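You operate a simulated robot arm through the tools that you are given. There is no shell and no other tool. Be economical: measure what you need, move in short steps, check, and stop when the job is done.

You run a simulated robot arm. Do the job below in one go: nothing can be reset, and whatever is moved stays where it is left.

## Task
Dampen the white linen napkin with the mist bottle, then iron it smooth.
Fine: the iron is hot already; four pumps at most; put the bottle back where it stood, press, seat the iron on its base, turn the dial off. Set down upright: mist bottle.

The check looks at the end state, three seconds after you hand in, the way a careful person would. Anything else that was tipped, shoved, dropped, spilled or broken makes it a failure. Flat cloth is picked up by pressing the open fingertips on it (5 to 10 N) and closing them slowly along it; thin cloth reads only 2 to 8 mm in the jaws.

## Robot
A 7-joint arm with a two-finger parallel gripper, fixed in place. Base frame: the origin is at the foot of the arm, x ahead of it, y to its left, z up; the work surface is at about z = 0.86. Readings come in m, degrees, newtons and seconds.
With the tool pointing down near the work surface it reaches from about 0.36 to 0.78 m from the base axis. Its first joint turns from -166.0 to 166.0 degrees. Payload 3.91 kg.
Tool frame: the origin (TCP) lies between the finger pads and is the grasp point; the fingertips stand 0.03 m ahead of it; z points along the fingers, y is the line along which they close. The gripper opens to 0.11 m. The fingers are 0.02 m wide and 0.01 m thick; the gripper's body (0.048 by 0.112 m) begins 0.055 m behind the TCP.
Orientation is told as [roll, pitch, yaw] about the base's x, y, z axes, in that order, counted from this pose: with the fingers straight down and closing along the base's y, the tool's x points along the base's -x, its y along +y and its z along -z.

## Interface
- The arm moves only by the tool play_rows. Its argument "motion" is a list of rows, each a list of 3 entries, a list of its own where there are three numbers: the turn, a rotation vector about the tool's x, y, z in units of 6 degrees (1.0 is 6 degrees), then the shift along the tool's x, y, z in units of 40 mm (1.0 is 40 mm), then the opening, from 0 (shut) to 1 (fully open). In form: [[[rx, ry, rz], [x, y, z], fingers], ...]. A call has 1 to 20 rows; each row shifts and turns the commanded pose from where the row before left it, along the tool's axes as they then stand. A call with a number of a shift or a turn outside -1 to 1 is refused whole. Each row takes 0.2 s and may step no farther than 0.05 m and 8.6 degrees from the row before; otherwise, or with a gripper value out of range, the whole call is refused. Where a pose cannot be reached the arm comes as near as it can. A force on the tool above 40 N (or 10 N above the force at the start of the call, whichever is more), or a blocked arm, ends the call early, and 0.2 s more pass. Each finger travels about 0.153 m/s and halts on what it meets, pressing with about 28 N; the grip force reading is that of the motor and also rises with nothing between the fingers. The clock runs only during rows and for 0.2 s after the last one: add rows that do not move to give the fingers time. It gives the time, the measured TCP pose, the force on the tool (base axes), the opening and the grip force at its end, in the units of the frame above (readings bear some noise), with the torque about the TCP (base axes, N m) and any sound that the robot's microphone picked up.
- Cameras (640 x 400 px; columns grow to the right, rows downward): "scene" is fixed at [0.3976, -0.651, 1.6656]; the picture's right is [0.99, -0.11, 0.00], its down [-0.10, -0.83, -0.54] and it looks along [0.06, 0.54, -0.84] (base axes); focal length 288 px, centre (320, 200). "wrist" rides on the gripper at [0.077, 0.007, -0.114] in the tool frame; the picture's right is [-0.09, 1.00, 0.00], its down [-0.80, -0.07, -0.59] and it looks along [-0.59, -0.05, 0.80] (tool axes); focal length 270 px, centre (320, 200). There is no depth. A picture from a camera that has moved, and an enlarged one, comes with that camera's place and axes in the base frame and with its lens.
- snapshot(camera): a new picture of that camera. The clock stands still meanwhile.
- move_column(by): slides the trunk up (or, below 0, down) by that many m; the arm rides with it, the base frame stays. It gives what a move gives, with no picture.
- enlarge(camera, box): a new picture of the part [left, top, right, bottom] of that camera's present view, enlarged. The clock stands still meanwhile.
- finish_job(): hands the job in; it is judged then, once.

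Go step by step. Nothing tells you positions but the pictures and the camera data: compare them with the known pose of the tool, close in by small moves and look again before you grip or let go. The budget is 120 turns and 76 pictures, counting those below and the enlarged ones. Unless the task says otherwise, let go and move clear before handing in, and close with one line.

The tools are called after "Call:" as name(argument=value, ...) on one line, values as JSON. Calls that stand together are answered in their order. play_rows: Moves the arm, as the interface text tells. Its arguments: {"type":"object","properties":{"motion":{"type":"array","items":{"type":"array"}}},"required":["motion"]} The other tools are called the same way: move_column (by) slides the trunk up or down; snapshot (camera) takes a picture; enlarge (camera, box) takes an enlarged picture of a part of a camera's view; finish_job () hands the job in.

At the start:

```text
t: 0.0
position: [0.461, 0.0645, 1.1936]
orientation: [0.0, 0.0, -0.1]
force: [0.9, 0.2, 0.8]
ft_torque: [-0.01, -0.01, 0.0]
grip_width: 0.1099
finger_force: 0.0
trunk travel left (down, up): [-0.575, 0.035]
```

scene: 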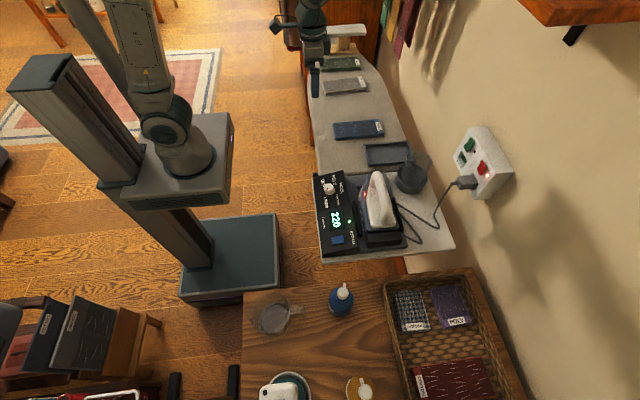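
wrist: 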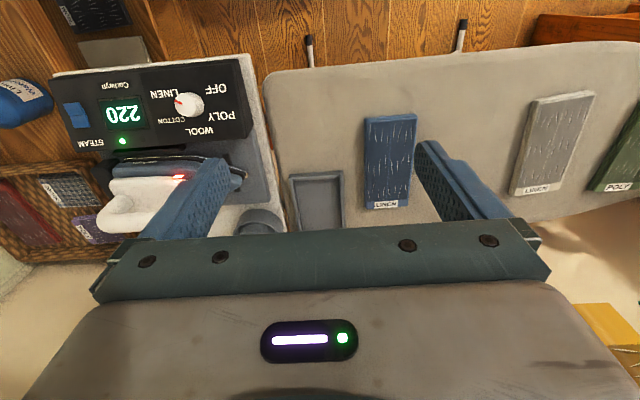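

I see an ironing board with several labelled cloths, an iron station with a dial, and a table with bottles. I'll look closer at each before moving.

Call:
enlarge(camera="scene", box=[260, 20, 460, 145])

Call:
enlarge(camera="scene", box=[300, 130, 460, 270])

Call:
enlarge(camera="scene", box=[240, 265, 520, 400])

Call:
enlarge(camera="wrist", box=[0, 0, 320, 240])

Call:
enlarge(camera="wrist", box=[320, 40, 640, 240])

```text
3.20 times, centred on (360, 82) of scene
camera zoom: at [0.3976, -0.651, 1.6656], right [0.99, -0.11, 0.0], down [-0.1, -0.83, -0.54], along [0.06, 0.54, -0.84], focal length 922 px, centre (192, 576)
```

zoom: 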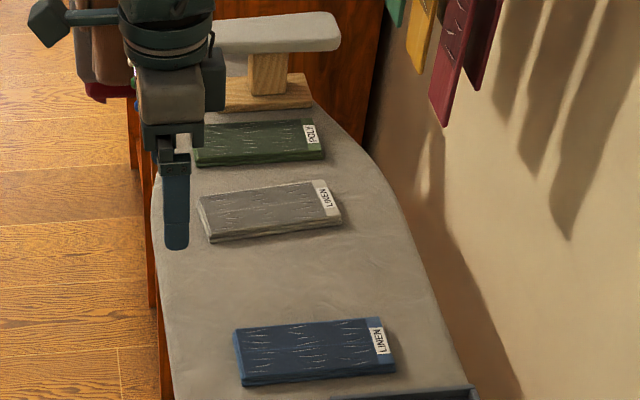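

```text
2.86 times, centred on (380, 200) of scene
camera zoom: at [0.3976, -0.651, 1.6656], right [0.99, -0.11, 0.0], down [-0.1, -0.83, -0.54], along [0.06, 0.54, -0.84], focal length 823 px, centre (149, 200)
```

zoom: 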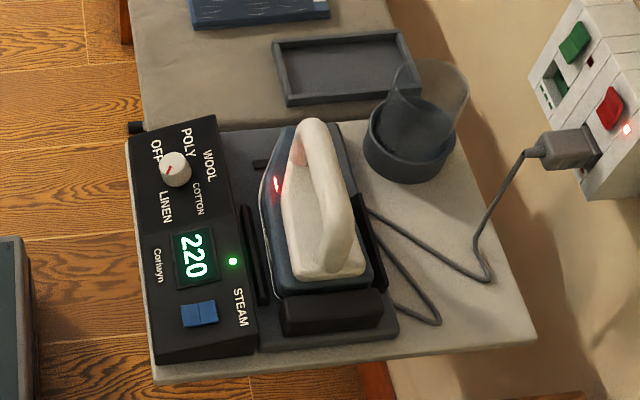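

```text
2.29 times, centred on (380, 332) of scene
camera zoom: at [0.3976, -0.651, 1.6656], right [0.99, -0.11, 0.0], down [-0.1, -0.83, -0.54], along [0.06, 0.54, -0.84], focal length 658 px, centre (183, -103)
```

zoom: 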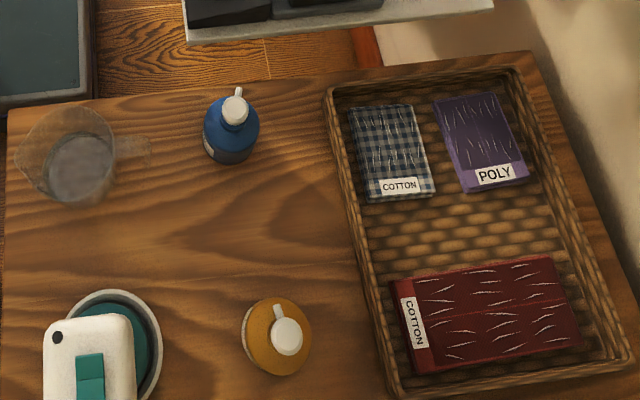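

```text
1.67 times, centred on (160, 120) of wrist
camera zoom: at [0.3845, 0.0717, 1.3085], right [0.09, 1.0, 0.0], down [0.8, -0.07, 0.59], along [0.59, -0.05, -0.8], focal length 450 px, centre (587, 333)
```

zoom: 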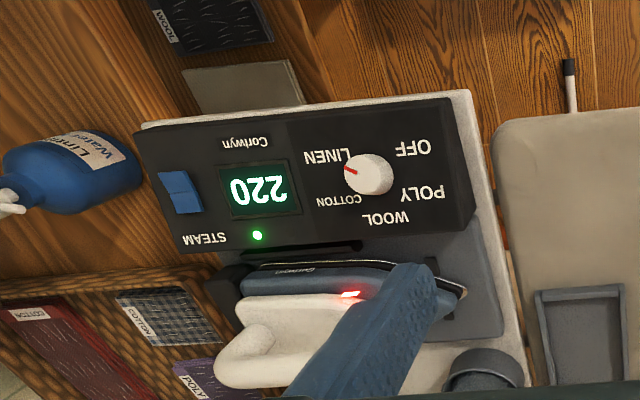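

```text
2.00 times, centred on (480, 140) of wrist
camera zoom: at [0.3845, 0.0717, 1.3085], right [0.09, 1.0, 0.0], down [0.8, -0.07, 0.59], along [0.59, -0.05, -0.8], focal length 541 px, centre (0, 320)
```

zoom: 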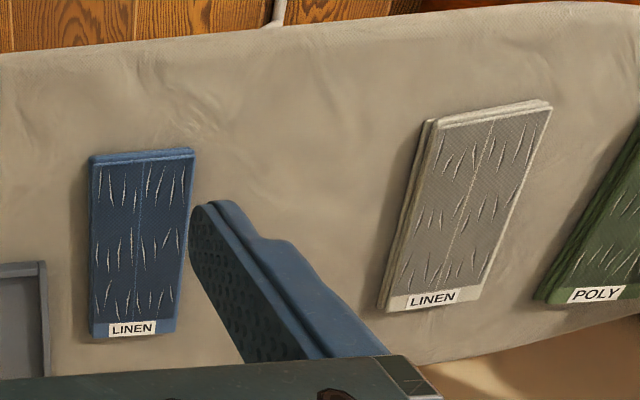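

The white LINEN napkin looks to be about (0.63, 0.45), the iron about (0.62, -0.23) with its dial at about (0.48, -0.14), and the blue "Linen Water" bottle about (0.47, -0.46). I'll turn the wrist toward the bottle table to look at it closely.

Call:
play_rows(motion=[[[0, 0, 0], [0, -1, 0], 1], [[0, 0, 0], [0, -1, 0], 1], [[0, 0, 0], [0, -1, 0], 1], [[0, 0, 0], [0, -1, 0], 1], [[0, 0, 1], [0, 0, 0], 1], [[0, 0, 1], [0, 0, 0], 1], [[0, 0, 1], [0, 0, 0], 1], [[0, 0, 1], [0, 0, 0], 1], [[0, 0, 1], [0, 0, 0], 1], [[0, 0, 1], [0, 0, 0], 1], [[0, 0, 1], [0, 0, 0], 1], [[0, 0, 1], [0, 0, 0], 1], [[0, 0, 1], [0, 0, 0], 1], [[0, 0, 1], [0, 0, 0], 1], [[0, 0, 1], [0, 0, 0], 1], [[0, 0, 1], [0, 0, 0], 1], [[0, 0, 1], [0, 0, 0], 1], [[0, 0, 1], [0, 0, 0], 1], [[0, 0, 1], [0, 0, 0], 1]])

Call:
snapshot(camera="wrist")

```text
t: 4.0
position: [0.4627, -0.095, 1.1943]
orientation: [0.0, 0.0, -90.1]
force: [0.3, -0.2, 0.5]
ft_torque: [0.0, -0.04, -0.02]
grip_width: 0.11
finger_force: 0.0
trunk travel left (down, up): [-0.575, 0.035]
```

```text
68 pictures are left
camera wrist: at [0.4682, -0.0181, 1.3084], right [1.0, -0.09, 0.0], down [-0.07, -0.8, 0.59], along [-0.05, -0.59, -0.8], focal length 270 px, centre (320, 200)
```

wrist: 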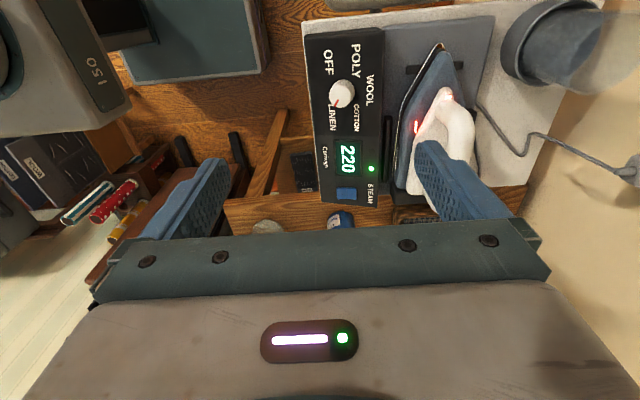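

The camera sees only what is beneath and just ahead of it, so I'll move farther toward the table for a clear view of the bottles.

Call:
play_rows(motion=[[[0, 0, 0], [-1, 0, 0], 1], [[0, 0, 0], [-1, 0, 0], 1], [[0, 0, 0], [-1, 0, 0], 1], [[0, 0, 0], [-1, 0, 0], 1], [[0, 0, 0], [-1, 0, 0], 1], [[0, 0, 0], [-1, 0, 0], 1], [[0, 0, 0], [-1, 0, 0], 1]])

Call:
snapshot(camera="wrist")

```text
t: 5.6
position: [0.4612, -0.3789, 1.1961]
orientation: [0.0, 0.0, -90.0]
force: [0.1, -0.2, -0.1]
ft_torque: [0.01, 0.0, 0.0]
grip_width: 0.1099
finger_force: 0.1
trunk travel left (down, up): [-0.575, 0.035]
```

```text
67 pictures are left
camera wrist: at [0.4678, -0.3023, 1.3093], right [1.0, -0.09, 0.0], down [-0.07, -0.8, 0.59], along [-0.05, -0.59, -0.8], focal length 270 px, centre (320, 200)
```

wrist: 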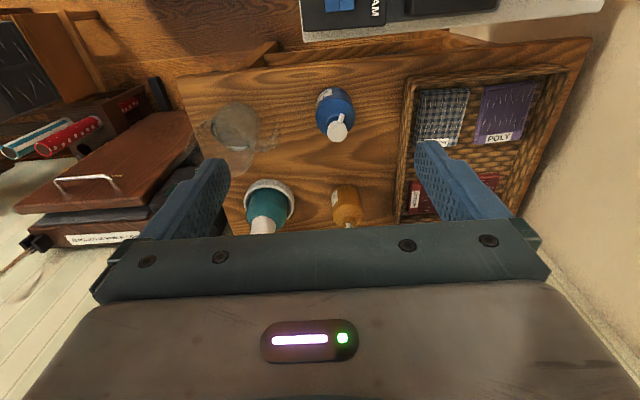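

Call:
enlarge(camera="wrist", box=[200, 70, 420, 240])

Call:
enlarge(camera="scene", box=[260, 270, 400, 400])

```text
2.35 times, centred on (310, 155) of wrist
camera zoom: at [0.4678, -0.3023, 1.3093], right [1.0, -0.09, 0.0], down [-0.07, -0.8, 0.59], along [-0.05, -0.59, -0.8], focal length 636 px, centre (344, 306)
```

zoom: 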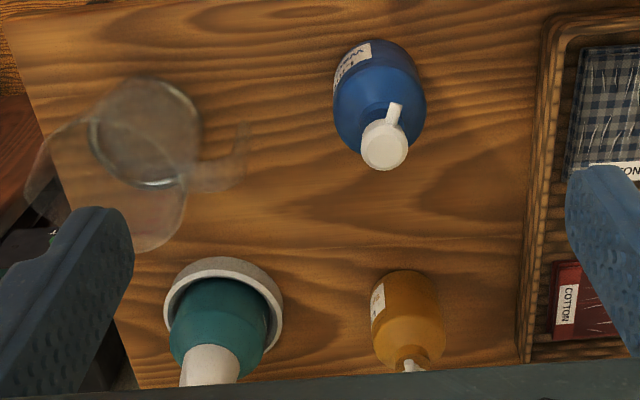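

```text
3.08 times, centred on (330, 335) of scene
camera zoom: at [0.3976, -0.651, 1.6656], right [0.99, -0.11, 0.0], down [-0.1, -0.83, -0.54], along [0.06, 0.54, -0.84], focal length 886 px, centre (289, -215)
```

zoom: 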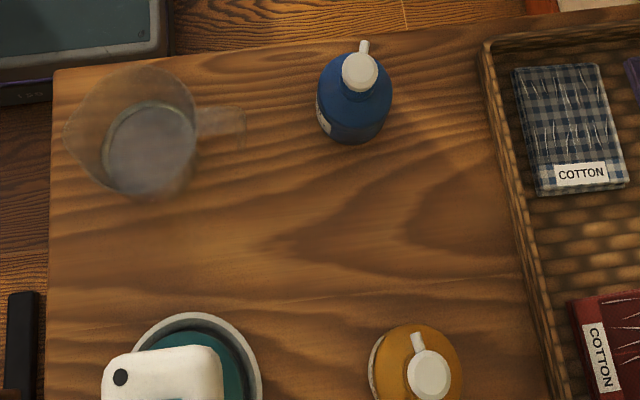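

There is a third bottle, teal with a white trigger-style head, standing in a round holder at about (0.32, -0.64). I need its label, so I'll move closer above it.

Call:
play_rows(motion=[[[0, 0, 0], [-0.8, -0.9, 0], 1], [[0, 0, 0], [-0.8, -0.9, 0], 1], [[0, 0, 0], [-0.8, -0.9, 0], 1], [[0, 0, 0], [-0.8, -0.9, 0], 1], [[0, 0, 0], [-0.8, 0, 0], 1]])

Call:
snapshot(camera="wrist")

```text
t: 6.8
position: [0.3166, -0.5401, 1.1934]
orientation: [0.0, 0.1, -90.0]
force: [-0.2, -0.8, 0.5]
ft_torque: [0.03, 0.04, -0.01]
grip_width: 0.1099
finger_force: 0.0
trunk travel left (down, up): [-0.575, 0.035]
```

```text
64 pictures are left
camera wrist: at [0.323, -0.4626, 1.3085], right [1.0, -0.09, 0.0], down [-0.07, -0.8, 0.59], along [-0.05, -0.59, -0.8], focal length 270 px, centre (320, 200)
```

wrist: 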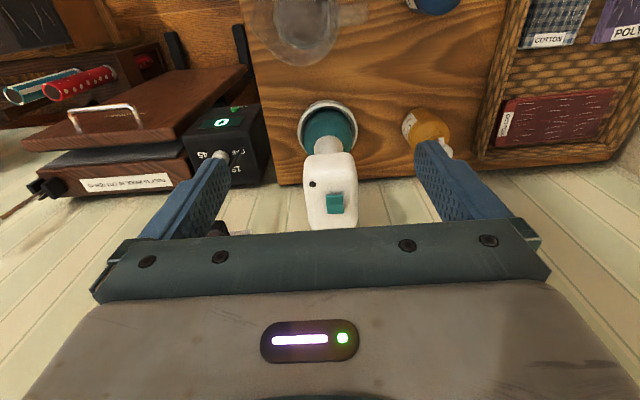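

Call:
enlarge(camera="wrist", box=[240, 80, 480, 240])

Call:
snapshot(camera="scene")

```text
2.50 times, centred on (360, 160) of wrist
camera zoom: at [0.323, -0.4626, 1.3085], right [1.0, -0.09, 0.0], down [-0.07, -0.8, 0.59], along [-0.05, -0.59, -0.8], focal length 676 px, centre (220, 300)
```

zoom: 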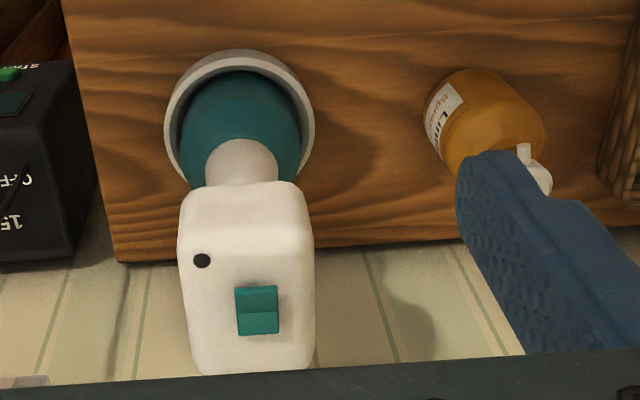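

```text
62 pictures are left
```

scene: 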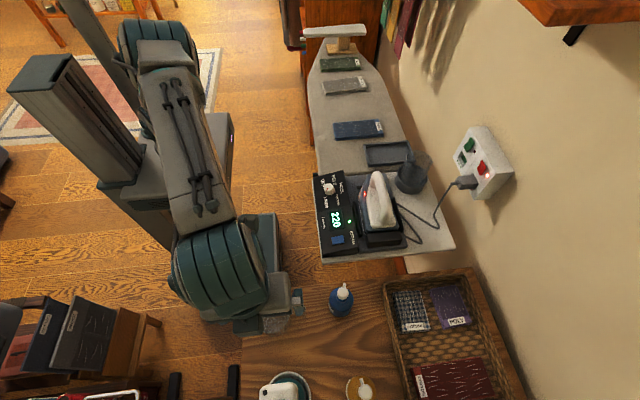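

I need to read the amber label and see the teal bottle's head properly.

Call:
enlarge(camera="wrist", box=[390, 95, 460, 145])

Call:
enlarge(camera="wrist", box=[290, 90, 370, 235])

Call:
enlarge(camera="scene", box=[250, 350, 400, 400])

```text
8.00 times, centred on (425, 120) of wrist
camera zoom: at [0.323, -0.4626, 1.3085], right [1.0, -0.09, 0.0], down [-0.07, -0.8, 0.59], along [-0.05, -0.59, -0.8], focal length 2162 px, centre (-520, 840)
```

zoom: 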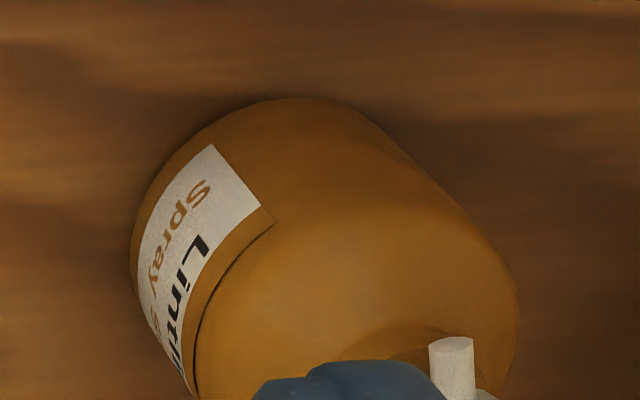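

```text
2.76 times, centred on (330, 162) of wrist
camera zoom: at [0.323, -0.4626, 1.3085], right [1.0, -0.09, 0.0], down [-0.07, -0.8, 0.59], along [-0.05, -0.59, -0.8], focal length 746 px, centre (292, 303)
```

zoom: 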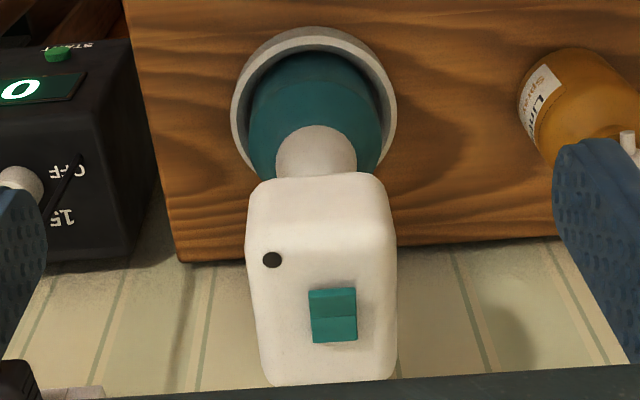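

```text
4.27 times, centred on (325, 375) of scene
camera zoom: at [0.3976, -0.651, 1.6656], right [0.99, -0.11, 0.0], down [-0.1, -0.83, -0.54], along [0.06, 0.54, -0.84], focal length 1229 px, centre (299, -547)
```

zoom: 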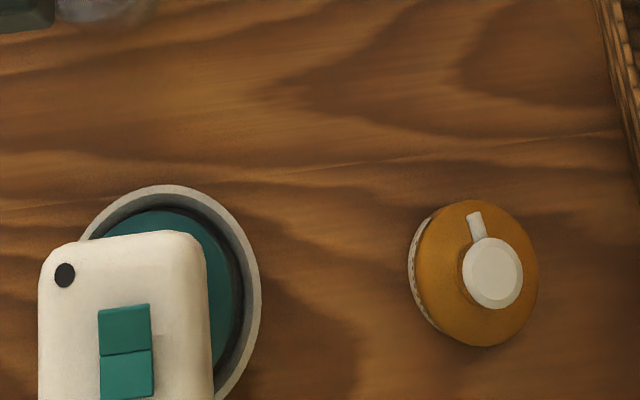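

The blue label reads "Linen Water", the amber "Lin… Spray", and the teal device has a rocker switch. I'll tilt the wrist to view all three from the side before choosing.

Call:
play_rows(motion=[[[0, 0, 0], [1, 0, 0], 1], [[0, 0, 0], [1, 0, 0], 1], [[0, 0, 0], [1, -0.3, 0], 1], [[0, -1, 0], [0, 0, 0], 1], [[0, -1, 0], [0, 0, 0], 1], [[0, -1, 0], [0, 0, 0], 1], [[0, -1, 0], [0, 0, 0], 1], [[0, -1, 0], [0, 0, 0], 1], [[0, -1, 0], [0, 0, 0], 1], [[0, -1, 0], [0, 0, 0], 1], [[0, 0, 0], [0.67, 0, 0.74], 1], [[0, 0, 0], [0.67, 0, 0.74], 1]])

Call:
snapshot(camera="wrist")

```text
t: 9.4
position: [0.3081, -0.4156, 1.1134]
orientation: [-0.1, -42.0, -90.1]
force: [0.5, -0.6, -0.1]
ft_torque: [0.0, -0.02, -0.03]
grip_width: 0.1098
finger_force: 0.1
trunk travel left (down, up): [-0.575, 0.035]
```

```text
58 pictures are left
camera wrist: at [0.3127, -0.2811, 1.1473], right [1.0, -0.07, 0.06], down [-0.07, -0.2, 0.98], along [-0.05, -0.98, -0.2], focal length 270 px, centre (320, 200)
```

wrist: 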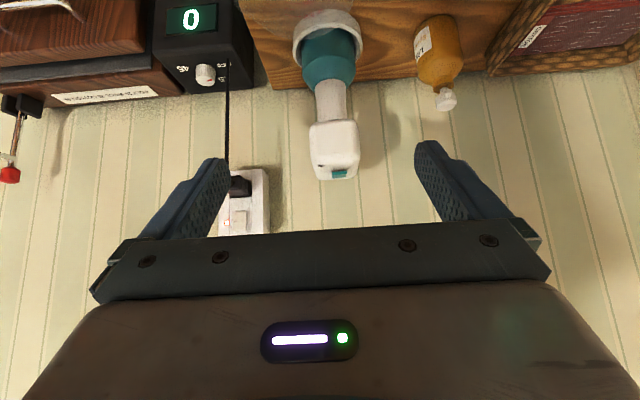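

Call:
enlarge(camera="wrist", box=[270, 0, 400, 190])

Call:
enlarge(camera="wrist", box=[400, 0, 480, 120])

```text
2.11 times, centred on (335, 95) of wrist
camera zoom: at [0.3127, -0.2811, 1.1473], right [1.0, -0.07, 0.06], down [-0.07, -0.2, 0.98], along [-0.05, -0.98, -0.2], focal length 569 px, centre (288, 421)
```

zoom: 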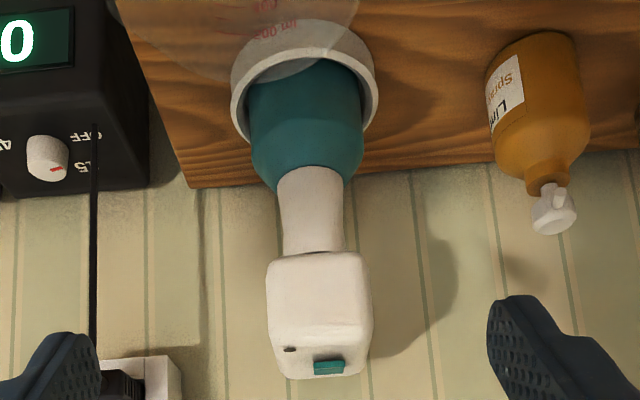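

```text
3.33 times, centred on (440, 60) of wrist
camera zoom: at [0.3127, -0.2811, 1.1473], right [1.0, -0.07, 0.06], down [-0.07, -0.2, 0.98], along [-0.05, -0.98, -0.2], focal length 901 px, centre (-80, 667)
```

zoom: 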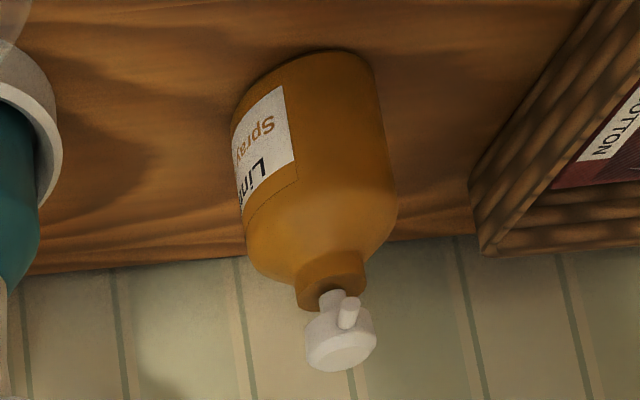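

The teal item has an on/off rocker and looks like an electric tool in a charging cup, not a pump bottle. The choice is between the two pump bottles, so I'll read their labels at high zoom.

Call:
enlarge(camera="wrist", box=[408, 15, 448, 65])

Call:
enlarge(camera="scene", box=[320, 275, 365, 325])

```text
8.00 times, centred on (428, 40) of wrist
camera zoom: at [0.3127, -0.2811, 1.1473], right [1.0, -0.07, 0.06], down [-0.07, -0.2, 0.98], along [-0.05, -0.98, -0.2], focal length 2162 px, centre (-544, 1480)
```

zoom: 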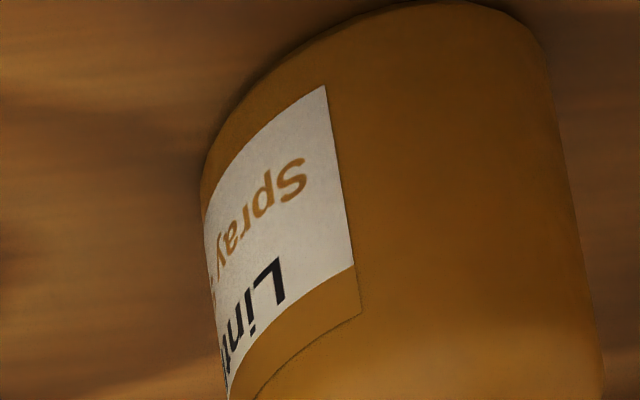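

```text
8.00 times, centred on (342, 300) of scene
camera zoom: at [0.3976, -0.651, 1.6656], right [0.99, -0.11, 0.0], down [-0.1, -0.83, -0.54], along [0.06, 0.54, -0.84], focal length 2304 px, centre (140, -600)
```

zoom: 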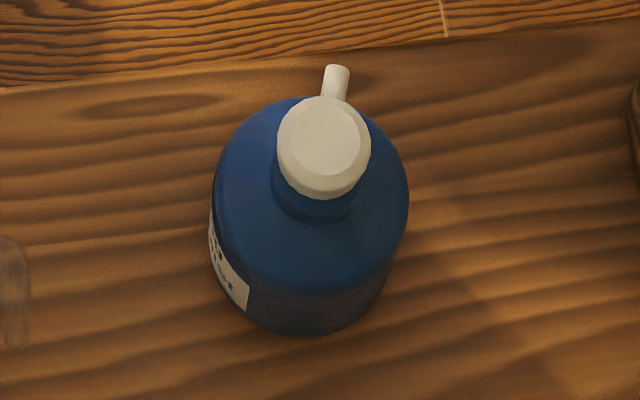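

Amber is a "Spray …" product (starch, most likely) and blue is the "Water" bottle, so blue is the mist bottle. I'll straighten the tool, go above it, and turn to yaw about 70 so the fingers straddle it clear of the nozzle.

Call:
play_rows(motion=[[[0, 1, 0], [0, 0, -1], 1], [[0, 1, 0], [0, 0, -1], 1], [[0, 1, 0], [0, 0, 0], 1], [[0, 1, 0], [0, 0, 0], 1], [[0, 1, 0], [0, 0, 0], 1], [[0, 1, 0], [0, 0, 0], 1], [[0, 1, 0], [0, 0, 0], 1], [[0, 0, 0], [0, 1, 0], 1], [[0, 0, 0], [0, 1, 0], 1], [[0, 0, 0], [-0.25, 1, 0], 1], [[0, 0, 0], [-0.25, 1, 0], 1], [[0, 0, -1], [0, 0, 0], 1], [[0, 0, -1], [0, 0, 0], 1], [[0, 0, -1], [0, 0, 0], 1], [[0, 0, -1], [0, 0, 0], 1], [[0, 0, -1], [0, 0, 0], 1], [[0, 0, -1], [0, 0, 0], 1], [[0, 0, -1], [0, 0, 0], 1], [[0, 0, -1], [0, 0, 0], 1]])

Call:
play_rows(motion=[[[0, 0, -1], [0, 0, 0], 1], [[0, 0, -1], [0, 0, 0], 1], [[0, 0, -1], [0, 0, 0], 1], [[0, 0, -1], [0, 0, 0], 1], [[0, 0, -1], [0, 0, 0], 1], [[0, 0, -1], [0, 0, 0], 1], [[0, 0, -1], [0, 0, 0], 1], [[0, 0, -1], [0, 0, 0], 1], [[0, 0, -1], [0, 0, 0], 1], [[0, 0, -1], [0, 0, 0], 1], [[0, 0, -1], [0, 0, 0], 1], [[0, 0, -1], [0, 0, 0], 1], [[0, 0, -1], [0, 0, 0], 1], [[0, 0, -1], [0, 0, 0], 1], [[0, 0, -1], [0, 0, 0], 1], [[0, 0, -1], [0, 0, 0], 1], [[0, 0, -1], [0, 0, 0], 1], [[0, 0, -1], [0, 0, 0], 1], [[0, 0, -0.67], [0, 0, 0], 1]])

Call:
snapshot(camera="wrist")

```text
t: 13.4
position: [0.4659, -0.3854, 1.1753]
orientation: [-0.1, 0.1, -41.9]
force: [0.3, 0.2, -0.7]
ft_torque: [0.01, 0.02, 0.02]
grip_width: 0.1101
finger_force: 0.1
trunk travel left (down, up): [-0.575, 0.035]
```

```text
t: 17.4
position: [0.4668, -0.3852, 1.1771]
orientation: [0.1, 0.0, 70.2]
force: [0.6, 0.2, -0.3]
ft_torque: [0.0, -0.01, 0.0]
grip_width: 0.1099
finger_force: 0.1
trunk travel left (down, up): [-0.575, 0.035]
```

```text
53 pictures are left
camera wrist: at [0.4326, -0.4544, 1.2909], right [-0.91, 0.42, 0.0], down [0.34, 0.73, 0.59], along [0.25, 0.54, -0.8], focal length 270 px, centre (320, 200)
```

wrist: 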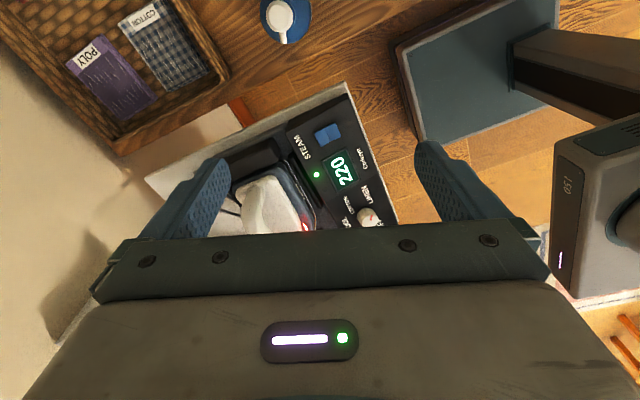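

The blue bottle stands at about (0.477, -0.459), with its cap top near z = 0.935 and the table near 0.785. It is too tall to grip by the body from straight above, so I'll tilt the hand about 42° and approach the body obliquely from the outer side.

Call:
play_rows(motion=[[[0, -1, 0], [0, 0, 0], 1], [[0, -1, 0], [0, 0, 0], 1], [[0, -1, 0], [0, 0, 0], 1], [[0, -1, 0], [0, 0, 0], 1], [[0, -1, 0], [0, 0, 0], 1], [[0, -1, 0], [0, 0, 0], 1], [[0, -1, 0], [0, 0, 0], 1], [[0, 0, 0], [0.89, -0.143, -0.09], 1], [[0, 0, 0], [0.89, -0.143, -0.09], 1], [[0, 0, 0], [0.89, -0.143, -0.09], 1], [[0, 0, 0], [0.89, -0.143, -0.09], 1], [[0, 0, 0], [0.89, -0.143, -0.09], 1], [[0, 0, 0], [0.89, -0.143, -0.09], 1]])

Call:
snapshot(camera="wrist")

Call:
snapshot(camera="scene")

```text
t: 20.2
position: [0.4264, -0.5268, 1.0547]
orientation: [0.1, -42.1, 69.9]
force: [-1.1, -0.3, -0.4]
ft_torque: [0.07, -0.03, -0.03]
grip_width: 0.1101
finger_force: 0.0
out of reach, approached as far as the arm can: row 12, 13
trunk travel left (down, up): [-0.575, 0.035]
```

```text
52 pictures are left
camera wrist: at [0.3735, -0.6506, 1.088], right [-0.91, 0.4, 0.06], down [0.13, 0.16, 0.98], along [0.39, 0.9, -0.2], focal length 270 px, centre (320, 200)
```

wrist: 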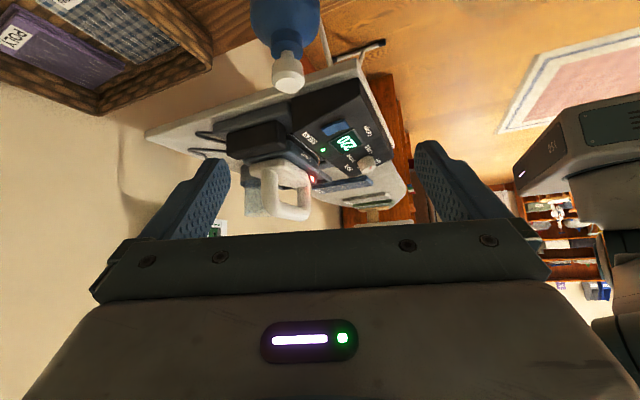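

```text
51 pictures are left
```

scene: 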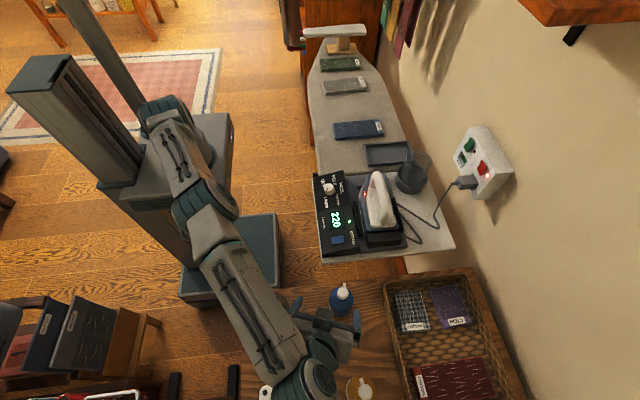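

The outer-side approach is at the reach limit, so I'll back out and approach from the robot's side instead (yaw about -45), then look again.

Call:
play_rows(motion=[[[0, 0, 0], [-0.8, 0, -0.1], 1], [[0, 0, 0], [-0.8, 0, -0.1], 1], [[0, 0, 0], [-0.8, 0, -0.1], 1], [[0, 0, 0], [-0.8, 0, -0.1], 1], [[0, 0, 0], [-0.8, 0, -0.1], 1], [[0, 0, 0], [-0.8, 0, -0.1], 1], [[0, 1, 0], [0, 0, 0], 1], [[0, 1, 0], [0, 0, 0], 1], [[0, 1, 0], [0, 0, 0], 1], [[0, 1, 0], [0, 0, 0], 1], [[0, 1, 0], [0, 0, 0], 1], [[0, 1, 0], [0, 0, 0], 1], [[0, 1, 0], [0, 0, 0], 1], [[0, 0, 0.17], [0, 0, 0], 1]])

Call:
play_rows(motion=[[[0, 0, 1], [0, 0, 0], 1], [[0, 0, 1], [0, 0, 0], 1], [[0, 0, 1], [0, 0, 0], 1], [[0, 0, 1], [0, 0, 0], 1], [[0, 0, 1], [0, 0, 0], 1], [[0, 0, 1], [0, 0, 0], 1], [[0, 0, 1], [0, 0, 0], 1], [[0, 0, 1], [0, 0, 0], 1], [[0, 0, 1], [0, 0, 0], 1], [[0, 0, 1], [0, 0, 0], 1], [[0, 0, 1], [0, 0, 0], 1], [[0, 0, 1], [0, 0, 0], 1], [[0, 0, 1], [0, 0, 0], 1], [[0, 0, 1], [0, 0, 0], 1], [[0, 0, 1], [0, 0, 0], 1], [[0, 0, 1], [0, 0, 0], 1], [[0, 0, 1], [0, 0, 0], 1], [[0, 0, 1], [0, 0, 0], 1], [[0, 0, 1], [0, 0, 0], 1]])

```text
t: 23.2
position: [0.4717, -0.404, 1.2044]
orientation: [0.0, 0.1, 69.0]
force: [0.2, 0.0, -0.9]
ft_torque: [0.04, 0.03, 0.01]
grip_width: 0.11
finger_force: 0.0
trunk travel left (down, up): [-0.575, 0.035]
```

```text
t: 27.2
position: [0.4729, -0.4033, 1.2042]
orientation: [0.1, 0.0, -45.1]
force: [0.0, 0.9, 0.1]
ft_torque: [0.01, 0.0, -0.01]
grip_width: 0.1101
finger_force: 0.1
trunk travel left (down, up): [-0.575, 0.035]
```

Call:
play_rows(motion=[[[0, -1, 0], [0, 0, 0], 1], [[0, -1, 0], [0, 0, 0], 1], [[0, -1, 0], [0, 0, 0], 1], [[0, -1, 0], [0, 0, 0], 1], [[0, -1, 0], [0, 0, 0], 1], [[0, -1, 0], [0, 0, 0], 1], [[0, -1, 0], [0, 0, 0], 1], [[0, 0, 0], [0.76, -0.153, 0.44], 1], [[0, 0, 0], [0.76, -0.153, 0.44], 1], [[0, 0, 0], [0.76, -0.153, 0.44], 1], [[0, 0, 0], [0.76, -0.153, 0.44], 1], [[0, 0, 0], [0.76, -0.153, 0.44], 1]])

Call:
snapshot(camera="wrist")

Call:
snapshot(camera="scene")

```text
t: 29.8
position: [0.4116, -0.3881, 1.0371]
orientation: [0.0, -42.0, -45.2]
force: [0.8, -0.1, -0.3]
ft_torque: [0.0, -0.02, -0.03]
grip_width: 0.1099
finger_force: 0.1
trunk travel left (down, up): [-0.575, 0.035]
```

```text
50 pictures are left
camera wrist: at [0.3226, -0.2885, 1.0701], right [0.75, 0.66, 0.06], down [0.09, -0.19, 0.98], along [0.65, -0.73, -0.2], focal length 270 px, centre (320, 200)
```

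wrist: 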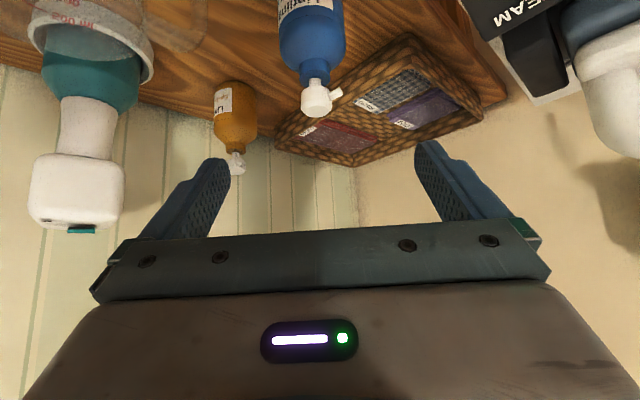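

```text
49 pictures are left
```

scene: 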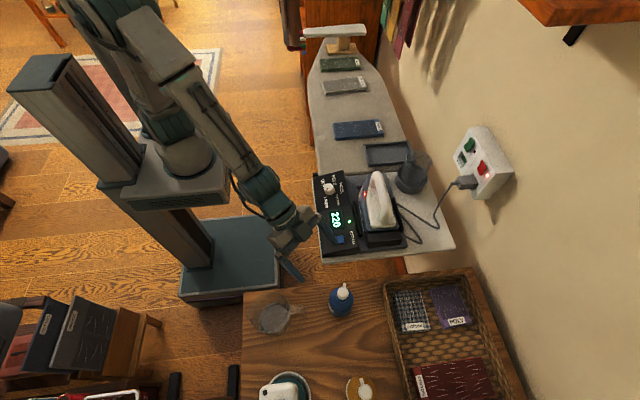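

Call:
enlarge(camera="wrist", box=[200, 0, 380, 180])

```text
2.22 times, centred on (290, 90) of wrist
camera zoom: at [0.3226, -0.2885, 1.0701], right [0.75, 0.66, 0.06], down [0.09, -0.19, 0.98], along [0.65, -0.73, -0.2], focal length 601 px, centre (387, 444)
```

zoom: 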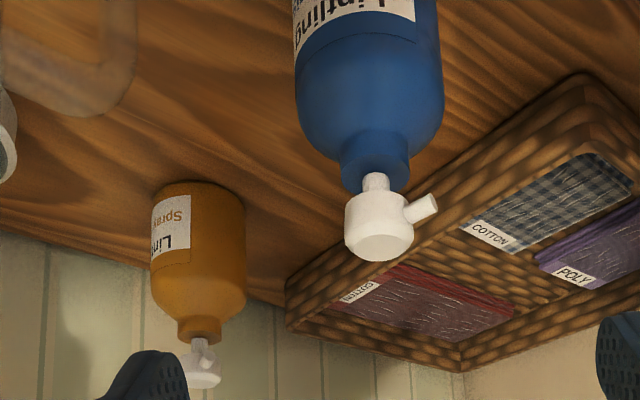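

The bottle is centred between the fingers along the approach line, and its nozzle points at azimuth about 73°, horizontally. I'll advance to just short of the grasp and check.

Call:
play_rows(motion=[[[0, 0, 0], [0.7, 0, 0.3], 1], [[0, 0, 0], [0.7, -0.1, 0.3], 1], [[0, 0, 0], [0, 0, 0.8], 1], [[0, 0, 0], [0, 0, 0.8], 1], [[0, 0, 0], [0, 0, 0.8], 1], [[0, 0, 0], [0, 0, 0.7], 1]])

Call:
snapshot(camera="wrist")

Call:
enlarge(camera="scene", box=[240, 220, 420, 340])

```text
t: 31.2
position: [0.45, -0.432, 0.889]
orientation: [-0.1, -42.0, -45.1]
force: [-0.3, -0.9, 0.3]
ft_torque: [-0.01, -0.03, 0.0]
grip_width: 0.1099
finger_force: 0.1
trunk travel left (down, up): [-0.575, 0.035]
```

```text
47 pictures are left
camera wrist: at [0.3589, -0.3323, 0.9228], right [0.75, 0.66, 0.06], down [0.09, -0.19, 0.98], along [0.65, -0.73, -0.2], focal length 270 px, centre (320, 200)
```

wrist: 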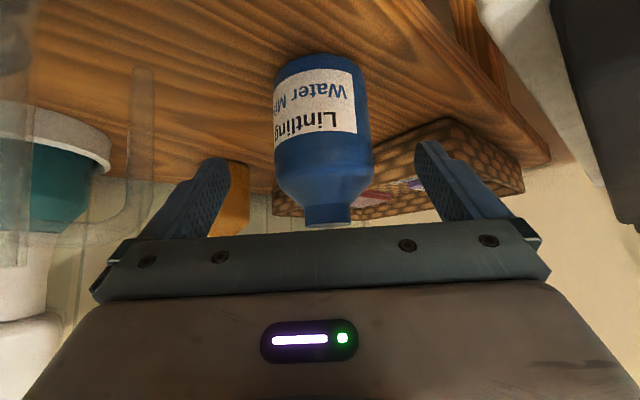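

```text
3.33 times, centred on (330, 280) of scene
camera zoom: at [0.3976, -0.651, 1.6656], right [0.99, -0.11, 0.0], down [-0.1, -0.83, -0.54], along [0.06, 0.54, -0.84], focal length 960 px, centre (287, -67)
```

zoom: 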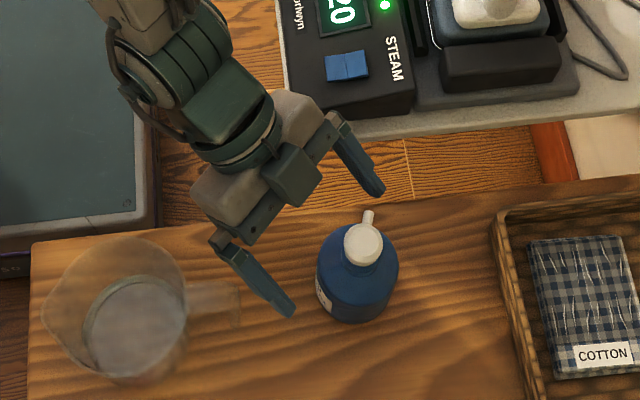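

The label reads "Lintling Water Mist", so this is the right bottle, and it's centred. I'll advance the last 5 cm and close.

Call:
play_rows(motion=[[[0, 0, 0], [0, 0, 0.65], 1], [[0, 0, 0], [0, 0, 0.65], 1], [[0, 0, 0], [0, 0, 0], 1], [[0, 0, 0], [0, 0, 0], 0.7], [[0, 0, 0], [0, 0, 0], 0.5], [[0, 0, 0], [0, 0, 0], 0.4], [[0, 0, 0], [0, 0, 0], 0.4]])

Call:
enlarge(camera="scene", box=[240, 220, 420, 340])

```text
t: 32.8
position: [0.4742, -0.4557, 0.8498]
orientation: [0.0, -42.0, -45.1]
force: [0.9, 0.5, -0.2]
ft_torque: [-0.08, -0.02, 0.01]
grip_width: 0.0644
finger_force: 27.4
trunk travel left (down, up): [-0.575, 0.035]
```

```text
3.33 times, centred on (330, 280) of scene
camera zoom: at [0.3976, -0.651, 1.6656], right [0.99, -0.11, 0.0], down [-0.1, -0.83, -0.54], along [0.06, 0.54, -0.84], focal length 960 px, centre (287, -67)
```

zoom: 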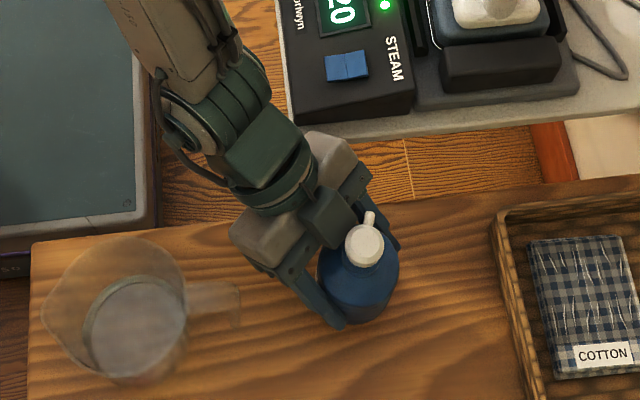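

Gripped at 64 mm. I'm lifting it straight up and carrying it toward the board at height.

Call:
play_rows(motion=[[[0, 0, 0], [-0.669, 0, -0.743], 0.4], [[0, 0, 0], [-0.669, 0, -0.743], 0.4], [[0, 0, 0], [-0.669, 0, -0.743], 0.4], [[0, 0, 0], [-0.669, 0, -0.743], 0.4], [[0, 0, 0], [-0.669, 0, -0.743], 0.4], [[0, 0, 0], [-0.669, 0, -0.743], 0.4], [[0, 0, 0], [0, 0, 0], 0.4]])

Call:
snapshot(camera="scene")

```text
t: 34.4
position: [0.4755, -0.4538, 1.0915]
orientation: [0.0, -41.8, -45.1]
force: [0.0, 0.2, -2.9]
ft_torque: [-0.01, 0.0, -0.02]
grip_width: 0.0642
finger_force: 27.8
trunk travel left (down, up): [-0.575, 0.035]
```

```text
44 pictures are left
```

scene: 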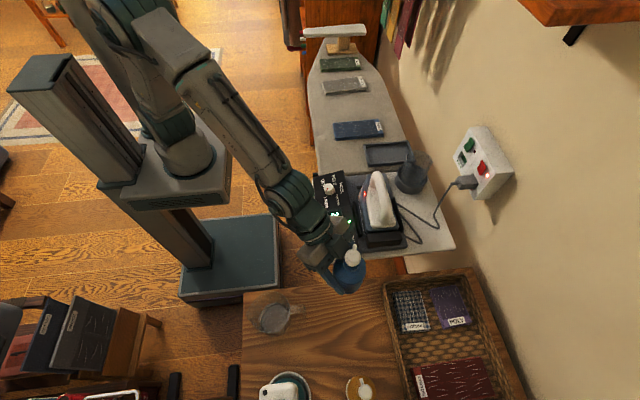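

Call:
play_rows(motion=[[[0, 0, 0], [0.51, 0.77, -0.46], 0.4], [[0, 0, 0], [0.51, 0.77, -0.46], 0.4], [[0, 0, 0], [0.51, 0.77, -0.46], 0.4], [[0, 0, 0], [0.51, 0.77, -0.46], 0.4], [[0, 0, 0], [0.51, 0.77, -0.46], 0.4], [[0, 0, 0], [0.51, 0.77, -0.46], 0.4], [[0, 0, 0], [0.51, 0.77, -0.46], 0.4], [[0, 0, 0], [0.51, 0.77, -0.46], 0.4], [[0, 0, 0], [0.51, 0.77, -0.46], 0.4], [[0, 0, 0], [0.51, 0.77, -0.46], 0.4], [[0, 0, 0], [0.51, 0.77, -0.46], 0.4], [[0, 0, 0], [0.51, 0.77, -0.46], 0.4], [[0, 0, 0], [0.51, 0.77, -0.46], 0.4], [[0, 0, 0], [0.51, 0.77, -0.46], 0.4], [[0, 0, 0], [0.51, 0.77, -0.46], 0.4], [[0, 0, 0], [0.51, 0.77, -0.46], 0.4], [[0, 0, 0], [0.51, 0.77, -0.46], 0.4], [[0, 0, 0], [0.51, 0.77, -0.46], 0.4], [[0, 0, 0], [0.51, 0.77, -0.46], 0.4], [[0, 0, 0], [0.51, 0.77, -0.46], 0.4]])

Call:
play_rows(motion=[[[0.669, 0, 0.743], [0, 0, 0], 0.4], [[0.669, 0, 0.743], [0, 0, 0], 0.4], [[0.669, 0, 0.743], [0, 0, 0], 0.4], [[0.669, 0, 0.743], [0, 0, 0], 0.4], [[0.669, 0, 0.743], [0, 0, 0], 0.4], [[0.669, 0, 0.743], [0, 0, 0], 0.4], [[0, 0, 0], [0, 0, 0], 0.4]])

Call:
snapshot(camera="wrist")

Call:
enlarge(camera="scene", box=[260, 20, 460, 145])

```text
t: 38.6
position: [0.522, 0.3694, 1.0903]
orientation: [-0.1, -42.0, -45.1]
force: [-0.5, 0.1, -3.5]
ft_torque: [0.03, 0.04, -0.01]
grip_width: 0.0644
finger_force: 28.0
trunk travel left (down, up): [-0.575, 0.035]
```

```text
t: 40.2
position: [0.5218, 0.3717, 1.0916]
orientation: [0.0, -42.0, -81.1]
force: [0.2, 0.9, -3.0]
ft_torque: [0.03, 0.03, 0.01]
grip_width: 0.0645
finger_force: 27.4
trunk travel left (down, up): [-0.575, 0.035]
```

```text
43 pictures are left
camera wrist: at [0.5074, 0.5038, 1.1252], right [0.99, 0.09, 0.06], down [-0.04, -0.21, 0.98], along [0.1, -0.97, -0.2], focal length 270 px, centre (320, 200)
```

wrist: 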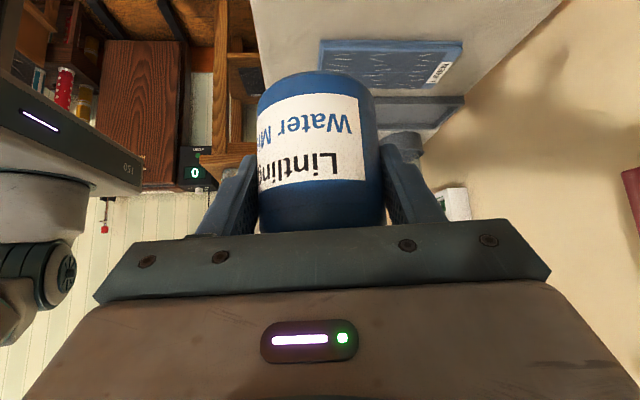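

```text
3.20 times, centred on (360, 82) of scene
camera zoom: at [0.3976, -0.651, 1.6656], right [0.99, -0.11, 0.0], down [-0.1, -0.83, -0.54], along [0.06, 0.54, -0.84], focal length 922 px, centre (192, 576)
```

zoom: 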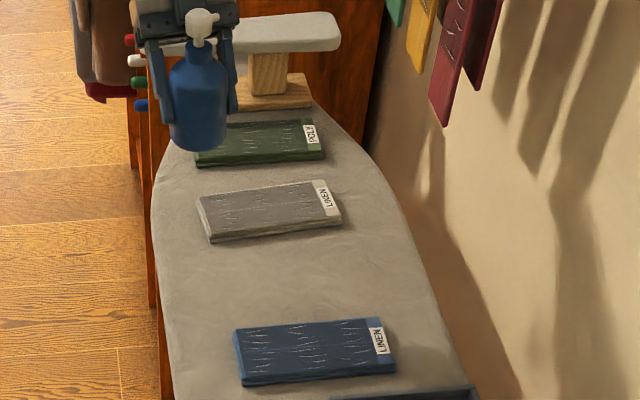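

The napkin's nearest corner comes out at about (0.54, 0.385), so I'll stand the bottle at about (0.52, 0.33) with its nozzle aimed at azimuth about 42° across the napkin. Descending now.

Call:
play_rows(motion=[[[-0.558, 0, -0.619], [0, 0, 0], 0.4], [[0, 0, 0], [0.415, -0.083, 0.805], 0.4], [[0, 0, 0], [0.415, -0.083, 0.805], 0.4], [[0, 0, 0], [0.415, -0.083, 0.805], 0.4], [[0, 0, 0], [0.415, -0.083, 0.805], 0.4], [[0, 0, 0], [0, 0, 0], 0.4]])

Call:
enlarge(camera="scene", box=[260, 20, 460, 145])

```text
t: 41.6
position: [0.5193, 0.3272, 0.9503]
orientation: [0.0, -42.0, -76.1]
force: [-0.4, 0.0, -2.9]
ft_torque: [0.02, 0.0, -0.02]
grip_width: 0.0647
finger_force: 28.1
trunk travel left (down, up): [-0.575, 0.035]
```

```text
3.20 times, centred on (360, 82) of scene
camera zoom: at [0.3976, -0.651, 1.6656], right [0.99, -0.11, 0.0], down [-0.1, -0.83, -0.54], along [0.06, 0.54, -0.84], focal length 922 px, centre (192, 576)
```

zoom: 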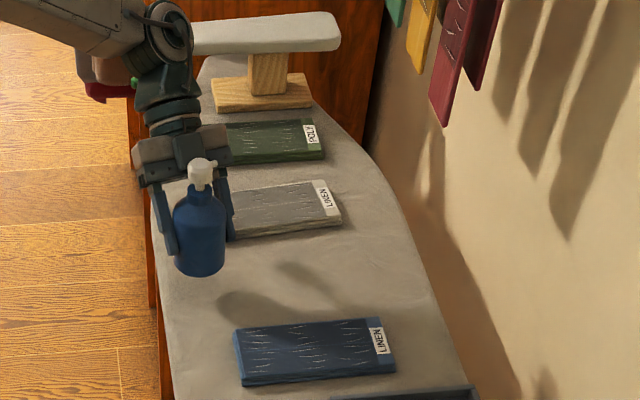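

Call:
play_rows(motion=[[[0, 0, 0], [0.084, 0, 0.093], 0.4], [[0, 0, 0], [0.084, 0, 0.093], 0.4], [[0, 0, 0], [0.084, 0, 0.093], 0.4], [[0, 0, 0], [0.084, 0, 0.093], 0.4], [[0, 0, 0], [0.042, 0, 0.046], 0.4]])

Call:
play_rows(motion=[[[0, 0, 0], [0.042, 0, 0.046], 0.4], [[0, 0, 0], [0.042, 0, 0.046], 0.4]])

```text
t: 42.8
position: [0.5196, 0.3296, 0.9284]
orientation: [0.0, -42.0, -76.1]
force: [0.2, 0.0, -3.1]
ft_torque: [-0.01, 0.02, 0.0]
grip_width: 0.0642
finger_force: 28.3
trunk travel left (down, up): [-0.575, 0.035]
```

```text
t: 43.4
position: [0.5186, 0.3304, 0.9238]
orientation: [0.1, -42.0, -76.0]
force: [-0.2, 0.5, -3.5]
ft_torque: [0.03, 0.03, 0.01]
grip_width: 0.0644
finger_force: 28.5
trunk travel left (down, up): [-0.575, 0.035]
```

Call:
play_rows(motion=[[[0, 0, 0], [0.042, 0, 0.046], 0.4], [[0, 0, 0], [0, 0, 0], 0.4]])

Call:
play_rows(motion=[[[0, 0, 0], [0.042, 0, 0.046], 0.4], [[0, 0, 0], [0, 0, 0], 0.4]])

Call:
play_rows(motion=[[[0, 0, 0], [0.042, 0, 0.046], 0.4], [[0, 0, 0], [0, 0, 0], 0.4]])

```text
t: 44.0
position: [0.5199, 0.3312, 0.9207]
orientation: [0.0, -42.0, -76.0]
force: [0.3, -0.5, -2.7]
ft_torque: [0.01, 0.0, 0.01]
grip_width: 0.0644
finger_force: 27.7
trunk travel left (down, up): [-0.575, 0.035]
```

```text
t: 44.6
position: [0.5171, 0.3317, 0.9188]
orientation: [0.0, -42.0, -75.9]
force: [0.6, 0.4, -3.0]
ft_torque: [0.02, 0.0, 0.02]
grip_width: 0.0647
finger_force: 28.1
trunk travel left (down, up): [-0.575, 0.035]
```

```text
t: 45.2
position: [0.5176, 0.3323, 0.9151]
orientation: [-0.1, -42.1, -76.0]
force: [-1.0, 0.7, -3.2]
ft_torque: [-0.01, -0.02, -0.01]
grip_width: 0.0643
finger_force: 28.1
trunk travel left (down, up): [-0.575, 0.035]
```

Call:
play_rows(motion=[[[0, 0, 0], [0.034, 0, 0.038], 0.4], [[0, 0, 0], [0, 0, 0], 0.4]])

Call:
enlarge(camera="scene", box=[300, 60, 360, 110])

```text
t: 45.8
position: [0.518, 0.3316, 0.9145]
orientation: [0.0, -42.0, -75.9]
force: [-0.7, 0.4, -3.4]
ft_torque: [0.01, -0.03, -0.01]
grip_width: 0.0645
finger_force: 27.8
trunk travel left (down, up): [-0.575, 0.035]
```

```text
8.00 times, centred on (330, 85) of scene
camera zoom: at [0.3976, -0.651, 1.6656], right [0.99, -0.11, 0.0], down [-0.1, -0.83, -0.54], along [0.06, 0.54, -0.84], focal length 2304 px, centre (240, 1120)
```

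zoom: 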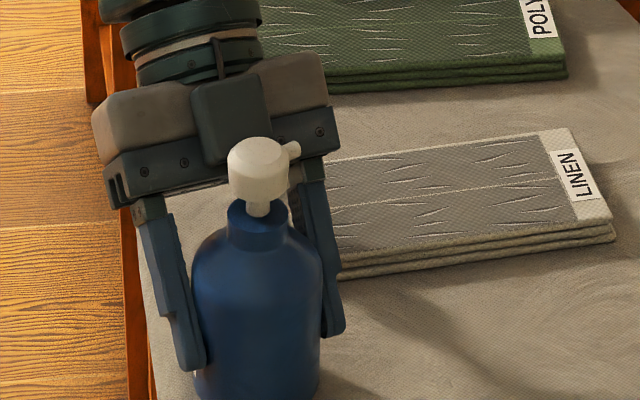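

Call:
play_rows(motion=[[[0, 0, 0], [0.042, 0, 0.046], 0.4], [[0, 0, 0], [0, 0, 0], 0.4]])

Call:
play_rows(motion=[[[0, 0, 0], [0.042, 0, 0.046], 0.4], [[0, 0, 0], [0, 0, 0], 0.4]])

Call:
play_rows(motion=[[[0, 0, 0], [0.042, 0, 0.046], 0.4], [[0, 0, 0], [0, 0, 0], 0.4]])

Call:
enlarge(camera="scene", box=[300, 70, 360, 120])

```text
t: 46.4
position: [0.5176, 0.3313, 0.9126]
orientation: [0.0, -41.9, -76.1]
force: [0.9, 1.1, 3.3]
ft_torque: [-0.12, -0.05, 0.04]
grip_width: 0.0643
finger_force: 27.9
trunk travel left (down, up): [-0.575, 0.035]
```

```text
t: 47.0
position: [0.5171, 0.3327, 0.9118]
orientation: [0.4, -42.0, -76.1]
force: [2.6, 4.7, 19.7]
ft_torque: [-0.54, 0.1, -0.08]
grip_width: 0.0643
finger_force: 28.1
trunk travel left (down, up): [-0.575, 0.035]
```

```text
t: 47.6
position: [0.5161, 0.3324, 0.909]
orientation: [0.2, -42.0, -76.1]
force: [3.9, 5.1, 23.3]
ft_torque: [-0.24, 0.06, -0.06]
grip_width: 0.0644
finger_force: 28.2
trunk travel left (down, up): [-0.575, 0.035]
```

```text
8.00 times, centred on (330, 95) of scene
camera zoom: at [0.3976, -0.651, 1.6656], right [0.99, -0.11, 0.0], down [-0.1, -0.83, -0.54], along [0.06, 0.54, -0.84], focal length 2304 px, centre (240, 1040)
```

zoom: 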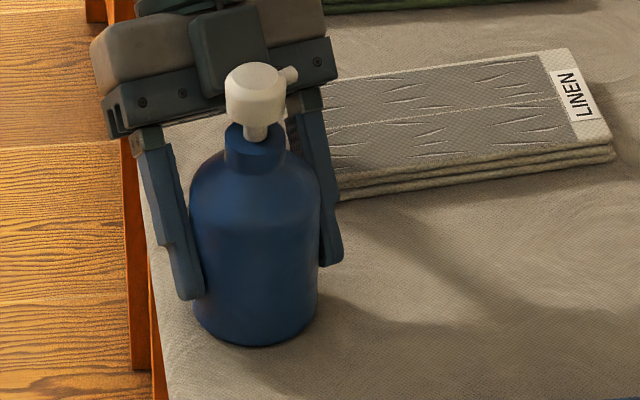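

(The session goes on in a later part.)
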